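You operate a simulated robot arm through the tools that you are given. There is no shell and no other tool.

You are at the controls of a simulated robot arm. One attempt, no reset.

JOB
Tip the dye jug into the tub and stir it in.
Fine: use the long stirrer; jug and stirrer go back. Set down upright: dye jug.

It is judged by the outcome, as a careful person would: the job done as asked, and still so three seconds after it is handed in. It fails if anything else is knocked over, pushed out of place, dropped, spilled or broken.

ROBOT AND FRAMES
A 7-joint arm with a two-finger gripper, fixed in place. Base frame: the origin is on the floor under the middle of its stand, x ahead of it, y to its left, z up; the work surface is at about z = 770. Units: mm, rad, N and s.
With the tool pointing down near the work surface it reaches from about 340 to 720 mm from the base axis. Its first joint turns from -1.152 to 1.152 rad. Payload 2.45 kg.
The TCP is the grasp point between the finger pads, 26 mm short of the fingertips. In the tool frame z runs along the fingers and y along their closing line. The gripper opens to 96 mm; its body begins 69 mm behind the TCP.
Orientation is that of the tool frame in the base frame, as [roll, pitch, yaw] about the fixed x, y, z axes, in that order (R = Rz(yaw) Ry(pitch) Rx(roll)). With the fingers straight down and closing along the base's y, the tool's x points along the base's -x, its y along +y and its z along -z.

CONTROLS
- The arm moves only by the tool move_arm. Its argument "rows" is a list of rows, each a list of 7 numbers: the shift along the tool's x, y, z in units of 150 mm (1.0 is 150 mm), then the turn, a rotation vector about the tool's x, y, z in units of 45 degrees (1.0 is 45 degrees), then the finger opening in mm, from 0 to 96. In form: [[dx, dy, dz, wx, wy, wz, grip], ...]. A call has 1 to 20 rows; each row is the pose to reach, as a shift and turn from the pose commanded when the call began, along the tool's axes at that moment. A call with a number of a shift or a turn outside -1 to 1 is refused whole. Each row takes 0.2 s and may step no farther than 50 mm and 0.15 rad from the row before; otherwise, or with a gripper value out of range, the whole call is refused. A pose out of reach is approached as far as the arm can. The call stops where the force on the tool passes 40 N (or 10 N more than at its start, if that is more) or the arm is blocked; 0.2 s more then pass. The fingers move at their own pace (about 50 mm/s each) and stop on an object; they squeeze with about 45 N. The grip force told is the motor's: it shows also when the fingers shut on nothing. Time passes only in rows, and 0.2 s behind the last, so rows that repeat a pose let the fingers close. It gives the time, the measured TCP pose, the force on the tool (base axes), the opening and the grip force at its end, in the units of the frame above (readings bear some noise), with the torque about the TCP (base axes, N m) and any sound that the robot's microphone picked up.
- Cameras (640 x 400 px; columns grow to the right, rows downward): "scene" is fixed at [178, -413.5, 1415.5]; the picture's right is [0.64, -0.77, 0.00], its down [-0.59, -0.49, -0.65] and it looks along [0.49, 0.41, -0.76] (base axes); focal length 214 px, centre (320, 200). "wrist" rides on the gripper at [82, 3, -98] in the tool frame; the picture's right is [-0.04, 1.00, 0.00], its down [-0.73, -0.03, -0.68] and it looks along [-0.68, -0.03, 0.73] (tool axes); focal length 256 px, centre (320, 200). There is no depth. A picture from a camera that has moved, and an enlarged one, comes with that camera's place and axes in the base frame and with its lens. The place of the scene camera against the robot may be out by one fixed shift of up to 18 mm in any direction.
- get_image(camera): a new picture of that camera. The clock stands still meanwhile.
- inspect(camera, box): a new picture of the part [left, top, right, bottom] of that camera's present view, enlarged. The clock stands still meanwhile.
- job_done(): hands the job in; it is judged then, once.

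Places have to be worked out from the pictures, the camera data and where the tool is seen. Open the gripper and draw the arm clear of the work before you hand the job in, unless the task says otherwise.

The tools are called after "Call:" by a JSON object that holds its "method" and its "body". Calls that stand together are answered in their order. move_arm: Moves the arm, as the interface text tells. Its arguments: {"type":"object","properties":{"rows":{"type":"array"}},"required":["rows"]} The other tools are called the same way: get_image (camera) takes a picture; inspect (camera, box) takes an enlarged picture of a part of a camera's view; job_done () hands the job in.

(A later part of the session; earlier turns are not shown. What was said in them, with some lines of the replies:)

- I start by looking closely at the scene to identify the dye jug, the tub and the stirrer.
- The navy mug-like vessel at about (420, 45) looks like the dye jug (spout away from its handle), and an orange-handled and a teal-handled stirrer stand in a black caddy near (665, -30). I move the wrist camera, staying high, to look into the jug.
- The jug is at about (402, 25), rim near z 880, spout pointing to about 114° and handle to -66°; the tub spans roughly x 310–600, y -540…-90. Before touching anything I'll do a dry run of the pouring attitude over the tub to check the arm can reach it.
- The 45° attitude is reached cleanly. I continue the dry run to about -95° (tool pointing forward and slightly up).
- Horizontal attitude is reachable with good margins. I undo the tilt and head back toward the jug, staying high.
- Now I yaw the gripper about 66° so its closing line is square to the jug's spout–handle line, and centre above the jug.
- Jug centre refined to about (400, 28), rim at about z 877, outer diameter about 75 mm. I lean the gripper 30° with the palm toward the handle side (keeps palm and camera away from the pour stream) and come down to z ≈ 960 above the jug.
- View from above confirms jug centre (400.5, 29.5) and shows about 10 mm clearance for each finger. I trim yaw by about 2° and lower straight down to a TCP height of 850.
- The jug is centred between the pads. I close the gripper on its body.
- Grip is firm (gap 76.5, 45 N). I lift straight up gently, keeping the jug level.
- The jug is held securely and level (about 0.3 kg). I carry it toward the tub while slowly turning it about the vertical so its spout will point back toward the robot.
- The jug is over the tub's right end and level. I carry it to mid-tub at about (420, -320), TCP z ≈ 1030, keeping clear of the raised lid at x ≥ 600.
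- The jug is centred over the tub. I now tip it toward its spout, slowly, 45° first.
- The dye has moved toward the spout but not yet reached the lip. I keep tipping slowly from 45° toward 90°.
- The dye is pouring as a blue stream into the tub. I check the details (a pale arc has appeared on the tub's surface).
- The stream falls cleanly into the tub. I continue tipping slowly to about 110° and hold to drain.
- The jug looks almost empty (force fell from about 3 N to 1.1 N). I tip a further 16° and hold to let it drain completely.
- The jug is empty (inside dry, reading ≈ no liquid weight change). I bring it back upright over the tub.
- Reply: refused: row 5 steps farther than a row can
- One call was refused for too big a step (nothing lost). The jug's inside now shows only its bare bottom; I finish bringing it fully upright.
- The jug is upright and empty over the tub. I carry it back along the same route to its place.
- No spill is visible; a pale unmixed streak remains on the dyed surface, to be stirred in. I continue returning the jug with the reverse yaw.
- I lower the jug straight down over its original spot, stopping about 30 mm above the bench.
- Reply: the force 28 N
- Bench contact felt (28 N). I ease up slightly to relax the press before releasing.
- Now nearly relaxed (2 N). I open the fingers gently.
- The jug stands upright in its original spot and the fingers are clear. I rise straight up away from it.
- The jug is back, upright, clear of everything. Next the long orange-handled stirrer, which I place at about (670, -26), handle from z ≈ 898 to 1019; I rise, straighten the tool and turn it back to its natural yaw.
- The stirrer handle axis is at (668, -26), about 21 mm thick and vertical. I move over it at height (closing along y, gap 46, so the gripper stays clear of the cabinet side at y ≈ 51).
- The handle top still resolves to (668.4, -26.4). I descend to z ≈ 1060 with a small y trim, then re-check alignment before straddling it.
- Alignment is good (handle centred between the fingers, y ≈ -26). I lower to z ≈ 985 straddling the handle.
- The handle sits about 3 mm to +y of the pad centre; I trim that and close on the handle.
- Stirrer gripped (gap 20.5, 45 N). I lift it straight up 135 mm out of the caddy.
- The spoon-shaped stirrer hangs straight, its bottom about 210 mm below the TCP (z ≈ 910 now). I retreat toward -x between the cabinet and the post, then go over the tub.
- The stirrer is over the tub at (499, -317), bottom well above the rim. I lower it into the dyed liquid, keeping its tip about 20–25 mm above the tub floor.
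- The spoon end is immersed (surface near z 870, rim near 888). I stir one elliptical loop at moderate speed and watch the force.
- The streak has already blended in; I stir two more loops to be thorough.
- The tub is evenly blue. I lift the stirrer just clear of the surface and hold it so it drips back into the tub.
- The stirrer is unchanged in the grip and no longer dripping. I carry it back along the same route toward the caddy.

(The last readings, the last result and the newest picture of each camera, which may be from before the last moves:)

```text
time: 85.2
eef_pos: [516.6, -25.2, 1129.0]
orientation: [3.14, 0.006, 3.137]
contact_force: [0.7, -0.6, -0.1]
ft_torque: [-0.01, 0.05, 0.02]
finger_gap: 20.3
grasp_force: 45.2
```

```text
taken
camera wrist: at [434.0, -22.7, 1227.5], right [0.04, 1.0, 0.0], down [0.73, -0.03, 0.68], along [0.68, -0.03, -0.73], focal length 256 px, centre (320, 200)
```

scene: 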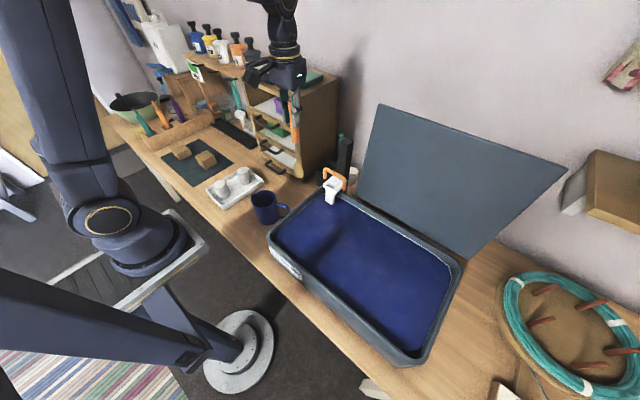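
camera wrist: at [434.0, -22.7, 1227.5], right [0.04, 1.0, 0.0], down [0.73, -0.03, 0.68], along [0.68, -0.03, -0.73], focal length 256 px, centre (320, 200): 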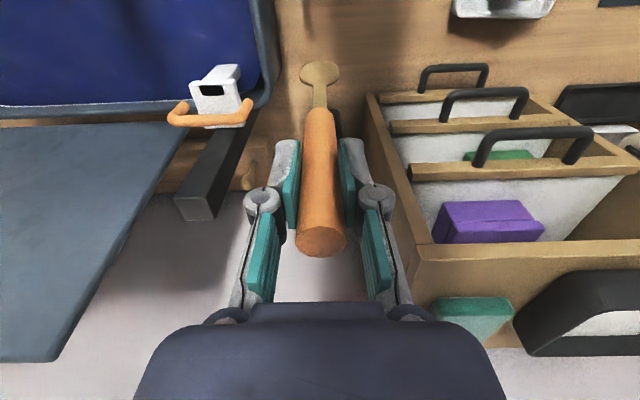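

Call:
{"method": "move_arm", "body": {"rows": [[-0.1, 0, 0, 0, 0, 0, 10], [-0.27, 0, 0, 0, 0, 0, 10], [-0.45, 0, 0, 0, 0, 0, 10], [-0.62, 0, 0, 0, 0, 0, 10], [-0.8, 0, 0, 0, 0, 0, 10], [-0.94, 0, 0, 0, 0, 0, 10], [-1.0, 0, 0, 0, 0, 0, 10], [-1.0, 0, 0, 0, 0, 0, 10]]}}

Call:
{"method": "get_image", "body": {"camera": "wrist"}}

Call:
{"method": "inspect", "body": {"camera": "wrist", "box": [260, 0, 380, 140]}}

Call:
{"method": "inspect", "body": {"camera": "scene", "box": [280, 60, 400, 200]}}

```text
time: 87.0
eef_pos: [666.1, -24.1, 1127.3]
orientation: [3.141, 0.003, 3.139]
contact_force: [0.3, 1.0, -1.8]
ft_torque: [0.0, 0.0, -0.01]
finger_gap: 20.5
grasp_force: 44.8
```

```text
taken
camera wrist: at [583.9, -21.0, 1226.6], right [0.04, 1.0, 0.0], down [0.73, -0.03, 0.68], along [0.68, -0.03, -0.73], focal length 256 px, centre (320, 200)
```

wrist: 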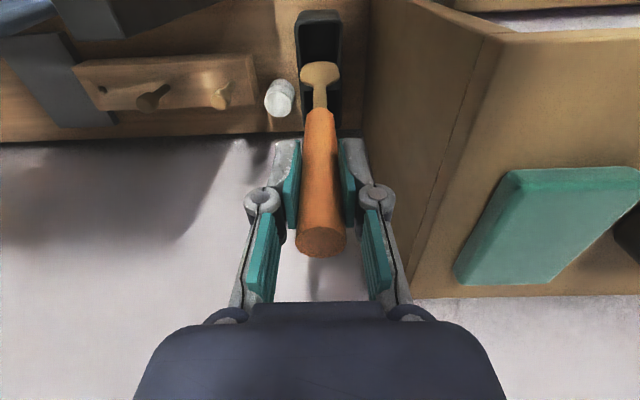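

```text
2.86 times, centred on (320, 70) of wrist
camera zoom: at [583.9, -21.0, 1226.6], right [0.04, 1.0, 0.0], down [0.73, -0.03, 0.68], along [0.68, -0.03, -0.73], focal length 731 px, centre (320, 571)
```

zoom: 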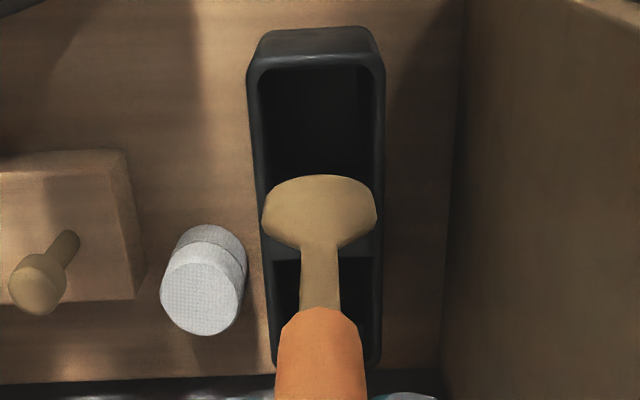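

```text
2.86 times, centred on (340, 130) of scene
camera zoom: at [178.1, -413.5, 1415.5], right [0.64, -0.77, 0.0], down [-0.59, -0.49, -0.65], along [0.49, 0.41, -0.76], focal length 613 px, centre (263, 400)
```

zoom: 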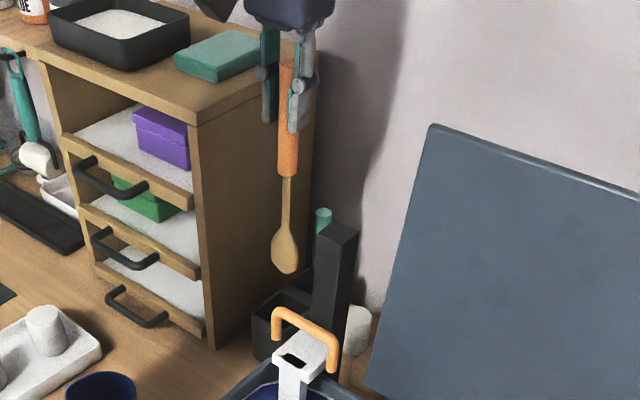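

The paddle is about 2 mm off the compartment centre (clearance is about ±6 mm); I trim 1.5 mm in y and lower it the first 75 mm to just about the caddy mouth for a check.

Call:
{"method": "move_arm", "body": {"rows": [[0, -0.01, 0.08, 0, 0, 0, 10], [0, -0.01, 0.2, 0, 0, 0, 10], [0, -0.01, 0.32, 0, 0, 0, 10], [0, -0.01, 0.42, 0, 0, 0, 10], [0, -0.01, 0.42, 0, 0, 0, 10]]}}

Call:
{"method": "inspect", "body": {"camera": "wrist", "box": [260, 0, 380, 140]}}

Call:
{"method": "inspect", "body": {"camera": "scene", "box": [290, 100, 380, 200]}}

```text
time: 88.2
eef_pos: [667.0, -27.3, 1064.2]
orientation: [-3.14, 0.002, 3.138]
contact_force: [0.4, -0.3, 0.2]
ft_torque: [-0.01, -0.01, -0.01]
finger_gap: 20.5
grasp_force: 44.8
```

```text
2.86 times, centred on (320, 70) of wrist
camera zoom: at [584.2, -23.3, 1164.2], right [0.04, 1.0, 0.0], down [0.73, -0.03, 0.68], along [0.68, -0.03, -0.73], focal length 731 px, centre (320, 571)
```

zoom: 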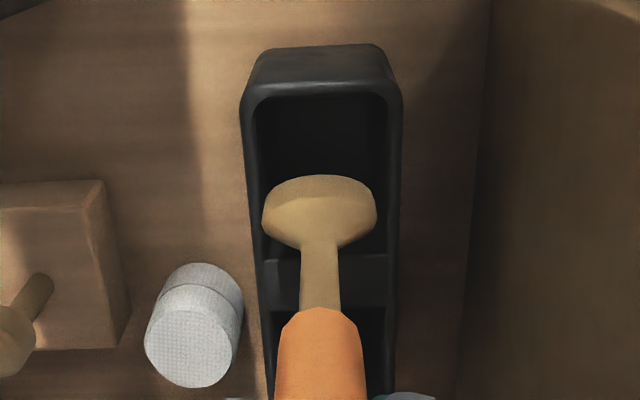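

```text
4.00 times, centred on (335, 150) of scene
camera zoom: at [178.1, -413.5, 1415.5], right [0.64, -0.77, 0.0], down [-0.59, -0.49, -0.65], along [0.49, 0.41, -0.76], focal length 858 px, centre (260, 400)
```

zoom: 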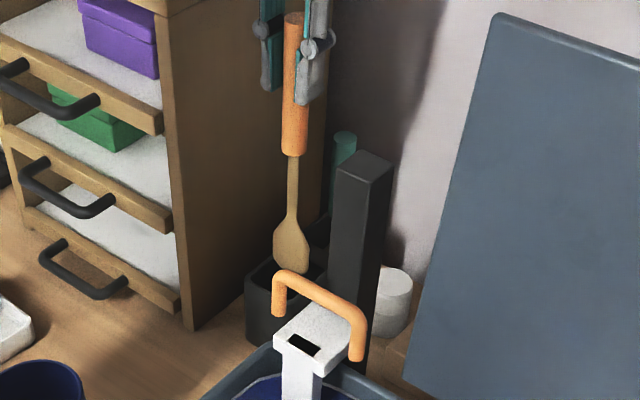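

The paddle is at the mouth of the compartment, about 1.5 mm to -y of centre now; I trim +1.2 mm and lower most of the way in, watching force.

Call:
{"method": "move_arm", "body": {"rows": [[0, 0.008, 0, 0, 0, 0, 10], [0, 0.008, 0.08, 0, 0, 0, 10], [0, 0.008, 0.17, 0, 0, 0, 10], [0, 0.008, 0.26, 0, 0, 0, 10], [0, 0.008, 0.35, 0, 0, 0, 10], [0, 0.008, 0.43, 0, 0, 0, 10], [0, 0.008, 0.49, 0, 0, 0, 10], [0, 0.008, 0.49, 0, 0, 0, 10]]}}

Call:
{"method": "inspect", "body": {"camera": "wrist", "box": [260, 0, 380, 140]}}

Call:
{"method": "inspect", "body": {"camera": "scene", "box": [290, 100, 380, 200]}}

```text
time: 90.0
eef_pos: [666.8, -27.3, 991.9]
orientation: [-3.142, 0.003, 3.14]
contact_force: [0.2, 0.3, -0.4]
ft_torque: [0.0, -0.03, -0.03]
finger_gap: 20.2
grasp_force: 44.6
```

```text
2.86 times, centred on (320, 70) of wrist
camera zoom: at [584.9, -23.7, 1090.7], right [0.04, 1.0, 0.0], down [0.73, -0.03, 0.68], along [0.68, -0.03, -0.73], focal length 731 px, centre (320, 571)
```

zoom: 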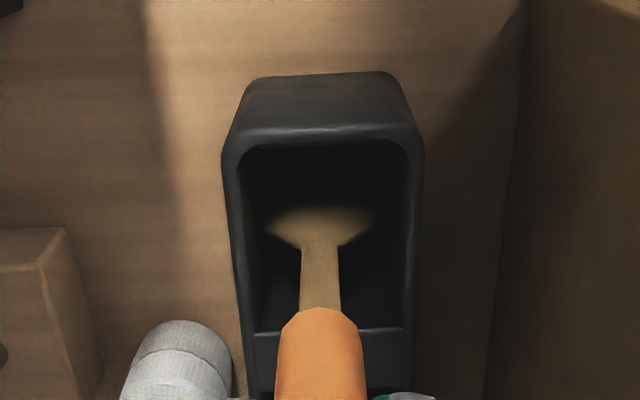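

```text
4.00 times, centred on (335, 150) of scene
camera zoom: at [178.1, -413.5, 1415.5], right [0.64, -0.77, 0.0], down [-0.59, -0.49, -0.65], along [0.49, 0.41, -0.76], focal length 858 px, centre (260, 400)
```

zoom: 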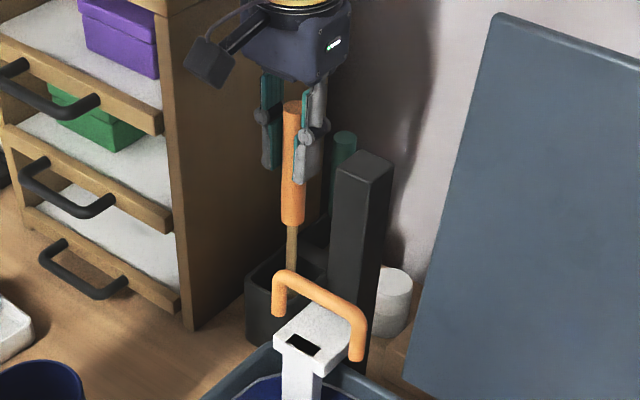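

The spoon is inside its compartment with no contact force. I lower the last few millimetres in small steps until it rests on the caddy floor.

Call:
{"method": "move_arm", "body": {"rows": [[0, 0, 0.015, 0, 0, 0, 10], [0, 0, 0.03, 0, 0, 0, 10], [0, 0, 0.037, 0, 0, 0, 10], [0, 0, 0.037, 0, 0, 0, 10]]}}

```text
time: 91.0
eef_pos: [668.0, -26.2, 986.6]
orientation: [-3.141, 0.004, 3.14]
contact_force: [-0.5, 0.0, -0.5]
ft_torque: [0.03, 0.04, -0.01]
finger_gap: 20.4
grasp_force: 45.2
```

Call:
{"method": "move_arm", "body": {"rows": [[0, 0, 0.006, 0, 0, 0, 10], [0, 0, 0.012, 0, 0, 0, 10], [0, 0, 0.012, 0, 0, 0, 10]]}}

```text
time: 91.8
eef_pos: [667.6, -25.9, 983.8]
orientation: [3.141, 0.003, 3.14]
contact_force: [-0.9, 0.2, 0.5]
ft_torque: [-0.02, 0.0, 0.0]
finger_gap: 20.4
grasp_force: 45.3
```

Call:
{"method": "move_arm", "body": {"rows": [[0, 0, 0.004, 0, 0, 0, 10], [0, 0, 0.008, 0, 0, 0, 10], [0, 0, 0.008, 0, 0, 0, 10]]}}

```text
time: 92.6
eef_pos: [666.4, -26.0, 984.6]
orientation: [3.141, 0.005, 3.139]
contact_force: [1.8, -0.4, 7.6]
ft_torque: [0.02, -0.42, -0.01]
finger_gap: 20.7
grasp_force: 45.0
```

The stirrer now rests on the caddy floor (7.6 N). I open the fingers gently to 46 mm.

Call:
{"method": "move_arm", "body": {"rows": [[0, 0, 0, 0, 0, 0, 23], [0, 0, 0, 0, 0, 0, 28], [0, 0, 0, 0, 0, 0, 36], [0, 0, 0, 0, 0, 0, 46], [0, 0, 0, 0, 0, 0, 46], [0, 0, 0, 0, 0, 0, 46]]}}

Call:
{"method": "get_image", "body": {"camera": "wrist"}}

Call:
{"method": "inspect", "body": {"camera": "scene", "box": [290, 100, 380, 200]}}

```text
time: 94.0
eef_pos: [665.9, -27.4, 984.4]
orientation: [3.14, 0.004, 3.141]
contact_force: [0.5, -0.2, 0.3]
ft_torque: [0.01, 0.02, 0.02]
finger_gap: 46.2
grasp_force: 0.2
```

```text
taken
camera wrist: at [583.9, -22.3, 1082.9], right [0.04, 1.0, 0.0], down [0.73, -0.03, 0.68], along [0.68, -0.03, -0.73], focal length 256 px, centre (320, 200)
```

wrist: 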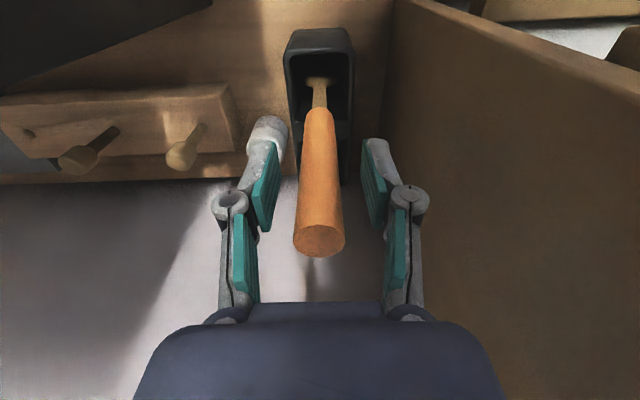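

```text
4.00 times, centred on (335, 150) of scene
camera zoom: at [178.0, -413.5, 1415.5], right [0.64, -0.77, 0.0], down [-0.59, -0.49, -0.65], along [0.49, 0.41, -0.76], focal length 858 px, centre (260, 400)
```

zoom: 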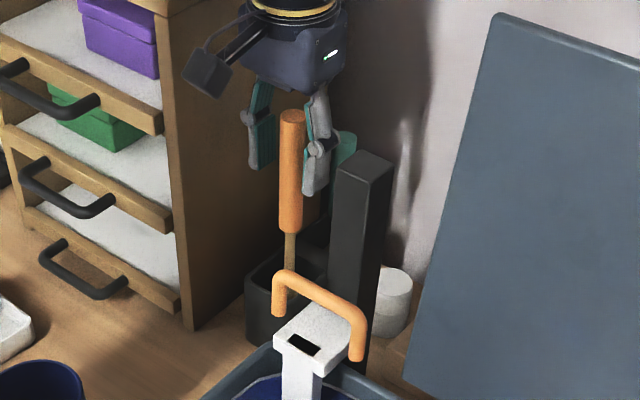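

The stirrer stands in its slot, free of the fingers. I rise straight up clear of it.

Call:
{"method": "move_arm", "body": {"rows": [[0, 0, -0.06, 0, 0, 0, 46], [0, 0, -0.16, 0, 0, 0, 46], [0, 0, -0.3, 0, 0, 0, 46], [0, 0, -0.45, 0, 0, 0, 46], [0, 0, -0.65, 0, 0, 0, 46], [0, 0, -0.85, 0, 0, 0, 46], [0, 0, -1.0, 0, 0, 0, 46]]}}

Call:
{"method": "get_image", "body": {"camera": "wrist"}}

Call:
{"method": "inspect", "body": {"camera": "scene", "box": [290, 100, 380, 200]}}

```text
time: 95.6
eef_pos: [663.3, -24.7, 1136.7]
orientation: [-3.142, 0.002, 3.139]
contact_force: [0.1, 0.5, 0.5]
ft_torque: [-0.03, 0.0, -0.02]
finger_gap: 46.0
grasp_force: 0.1
```

```text
taken
camera wrist: at [581.0, -21.1, 1234.8], right [0.04, 1.0, 0.0], down [0.73, -0.03, 0.68], along [0.68, -0.03, -0.73], focal length 256 px, centre (320, 200)
```

wrist: 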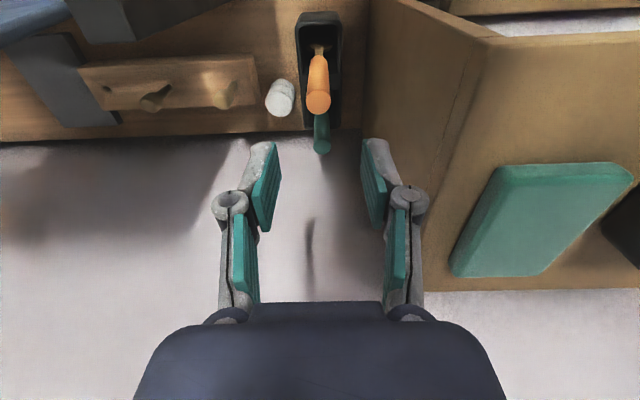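

```text
4.00 times, centred on (335, 150) of scene
camera zoom: at [178.0, -413.5, 1415.5], right [0.64, -0.77, 0.0], down [-0.59, -0.49, -0.65], along [0.49, 0.41, -0.76], focal length 858 px, centre (260, 400)
```

zoom: 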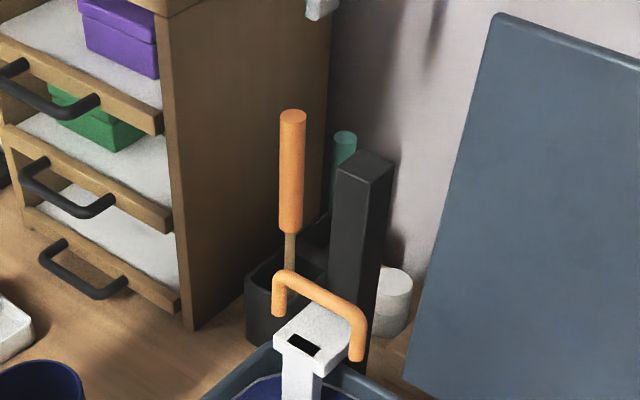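

The stirrer stands upright exactly as before. I withdraw to a clear, high pose away from the work.

Call:
{"method": "move_arm", "body": {"rows": [[0.1, 0, -0.1, 0, 0, 0, 46], [0.3, 0, -0.2, 0, 0, 0, 60], [0.5, 0, -0.3, 0, 0, 0, 75], [0.7, 0, -0.4, 0, 0, 0, 96], [0.9, 0, -0.48, 0, 0, 0, 96], [1.0, 0, -0.5, 0, 0, 0, 96]]}}

Call:
{"method": "move_arm", "body": {"rows": [[0.1, -0.2, 0, 0, 0, 0, 96], [0.2, -0.45, 0, 0, 0, 0, 96], [0.27, -0.7, 0, 0, 0, 0, 96], [0.33, -0.9, 0, 0, 0, 0, 96], [0.33, -1.0, 0, 0, 0, 0, 96], [0.33, -1.0, 0, 0, 0, 0, 96]]}}

Call:
{"method": "get_image", "body": {"camera": "scene"}}

Call:
{"method": "get_image", "body": {"camera": "wrist"}}

Call:
{"method": "inspect", "body": {"camera": "scene", "box": [220, 130, 480, 370]}}

```text
time: 97.0
eef_pos: [514.5, -25.0, 1207.3]
orientation: [-3.14, 0.003, 3.139]
contact_force: [-0.7, 0.7, 0.0]
ft_torque: [-0.01, -0.02, 0.0]
finger_gap: 95.9
grasp_force: 0.0
```

```text
time: 98.4
eef_pos: [467.5, -175.5, 1206.0]
orientation: [3.141, 0.002, 3.14]
contact_force: [0.1, 0.3, -0.1]
ft_torque: [0.02, -0.01, 0.02]
finger_gap: 96.2
grasp_force: 0.1
```

```text
taken
```

scene: 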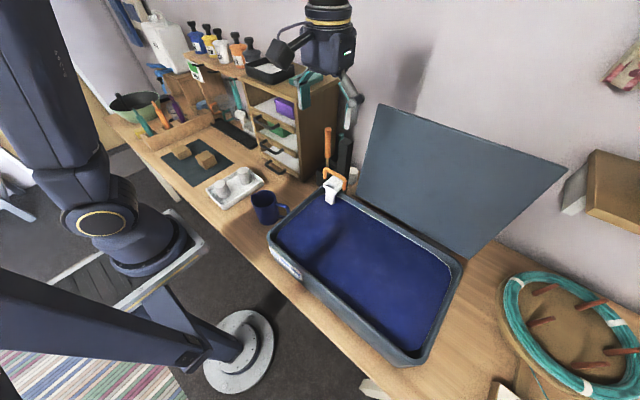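

```text
taken
camera wrist: at [385.2, -171.8, 1305.3], right [0.04, 1.0, 0.0], down [0.73, -0.03, 0.68], along [0.68, -0.03, -0.73], focal length 256 px, centre (320, 200)
```

wrist: 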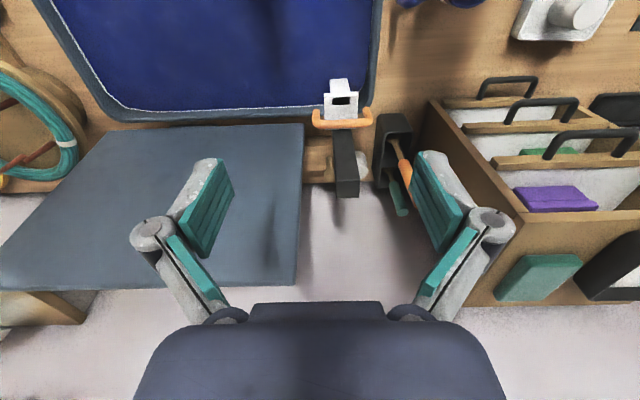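

```text
1.67 times, centred on (350, 250) of scene
camera zoom: at [178.0, -413.5, 1415.5], right [0.64, -0.77, 0.0], down [-0.59, -0.49, -0.65], along [0.49, 0.41, -0.76], focal length 358 px, centre (270, 117)
```

zoom: 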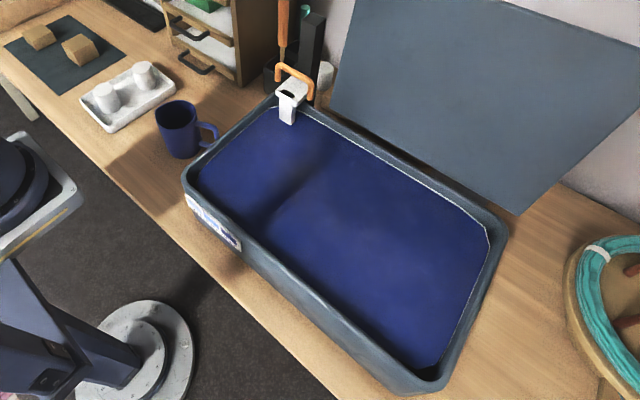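

The tub is evenly dyed with no streaks or spills, and jug and stirrer are back in place. One last close look at the jug and caddy before handing in.

Call:
{"method": "inspect", "body": {"camera": "scene", "box": [235, 170, 315, 240]}}

Call:
{"method": "inspect", "body": {"camera": "scene", "box": [300, 115, 380, 215]}}

```text
5.71 times, centred on (275, 205) of scene
camera zoom: at [178.0, -413.5, 1415.5], right [0.64, -0.77, 0.0], down [-0.59, -0.49, -0.65], along [0.49, 0.41, -0.76], focal length 1226 px, centre (577, 171)
```

zoom: 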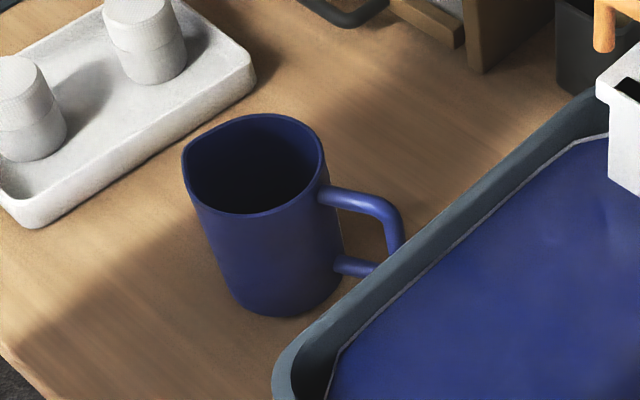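

```text
4.00 times, centred on (340, 165) of scene
camera zoom: at [178.0, -413.5, 1415.5], right [0.64, -0.77, 0.0], down [-0.59, -0.49, -0.65], along [0.49, 0.41, -0.76], focal length 858 px, centre (240, 340)
```

zoom: 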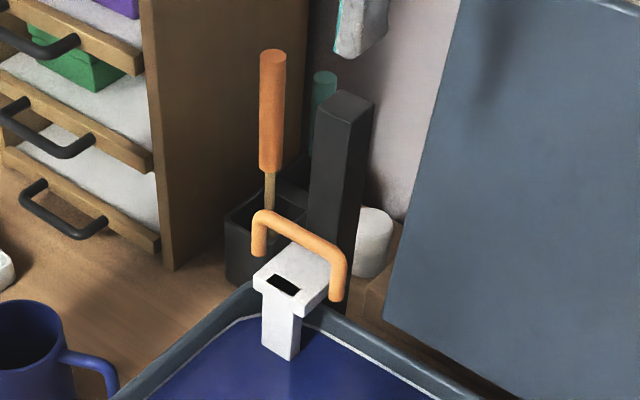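

The jug is upright and empty on its original spot. The long stirrer is back in its slot, the tub is evenly dyed, nothing else has moved, and the open gripper is clear. I hand the job in.

Call:
{"method": "job_done", "body": {}}

```text
The job is handed in.
```

The dye is in the tub and stirred in, and I've handed the job in. I haven't seen a verdict on it.

- **Pour:** I tipped the jug out over the middle of the tub. It drained fully, and I saw no spills on the bench.
- **Stir:** I made three loops with the long orange-handled stirrer. The pale streak left by the pour was gone after the first, and the tub now looks evenly blue.
- **Put back:** The jug is upright within a couple of millimetres of where it started. The stirrer stands in its slot in the caddy, and I let it drip over the tub first.

From the final pictures, nothing else was moved or knocked over. The gripper is open and the arm is raised clear of the work.
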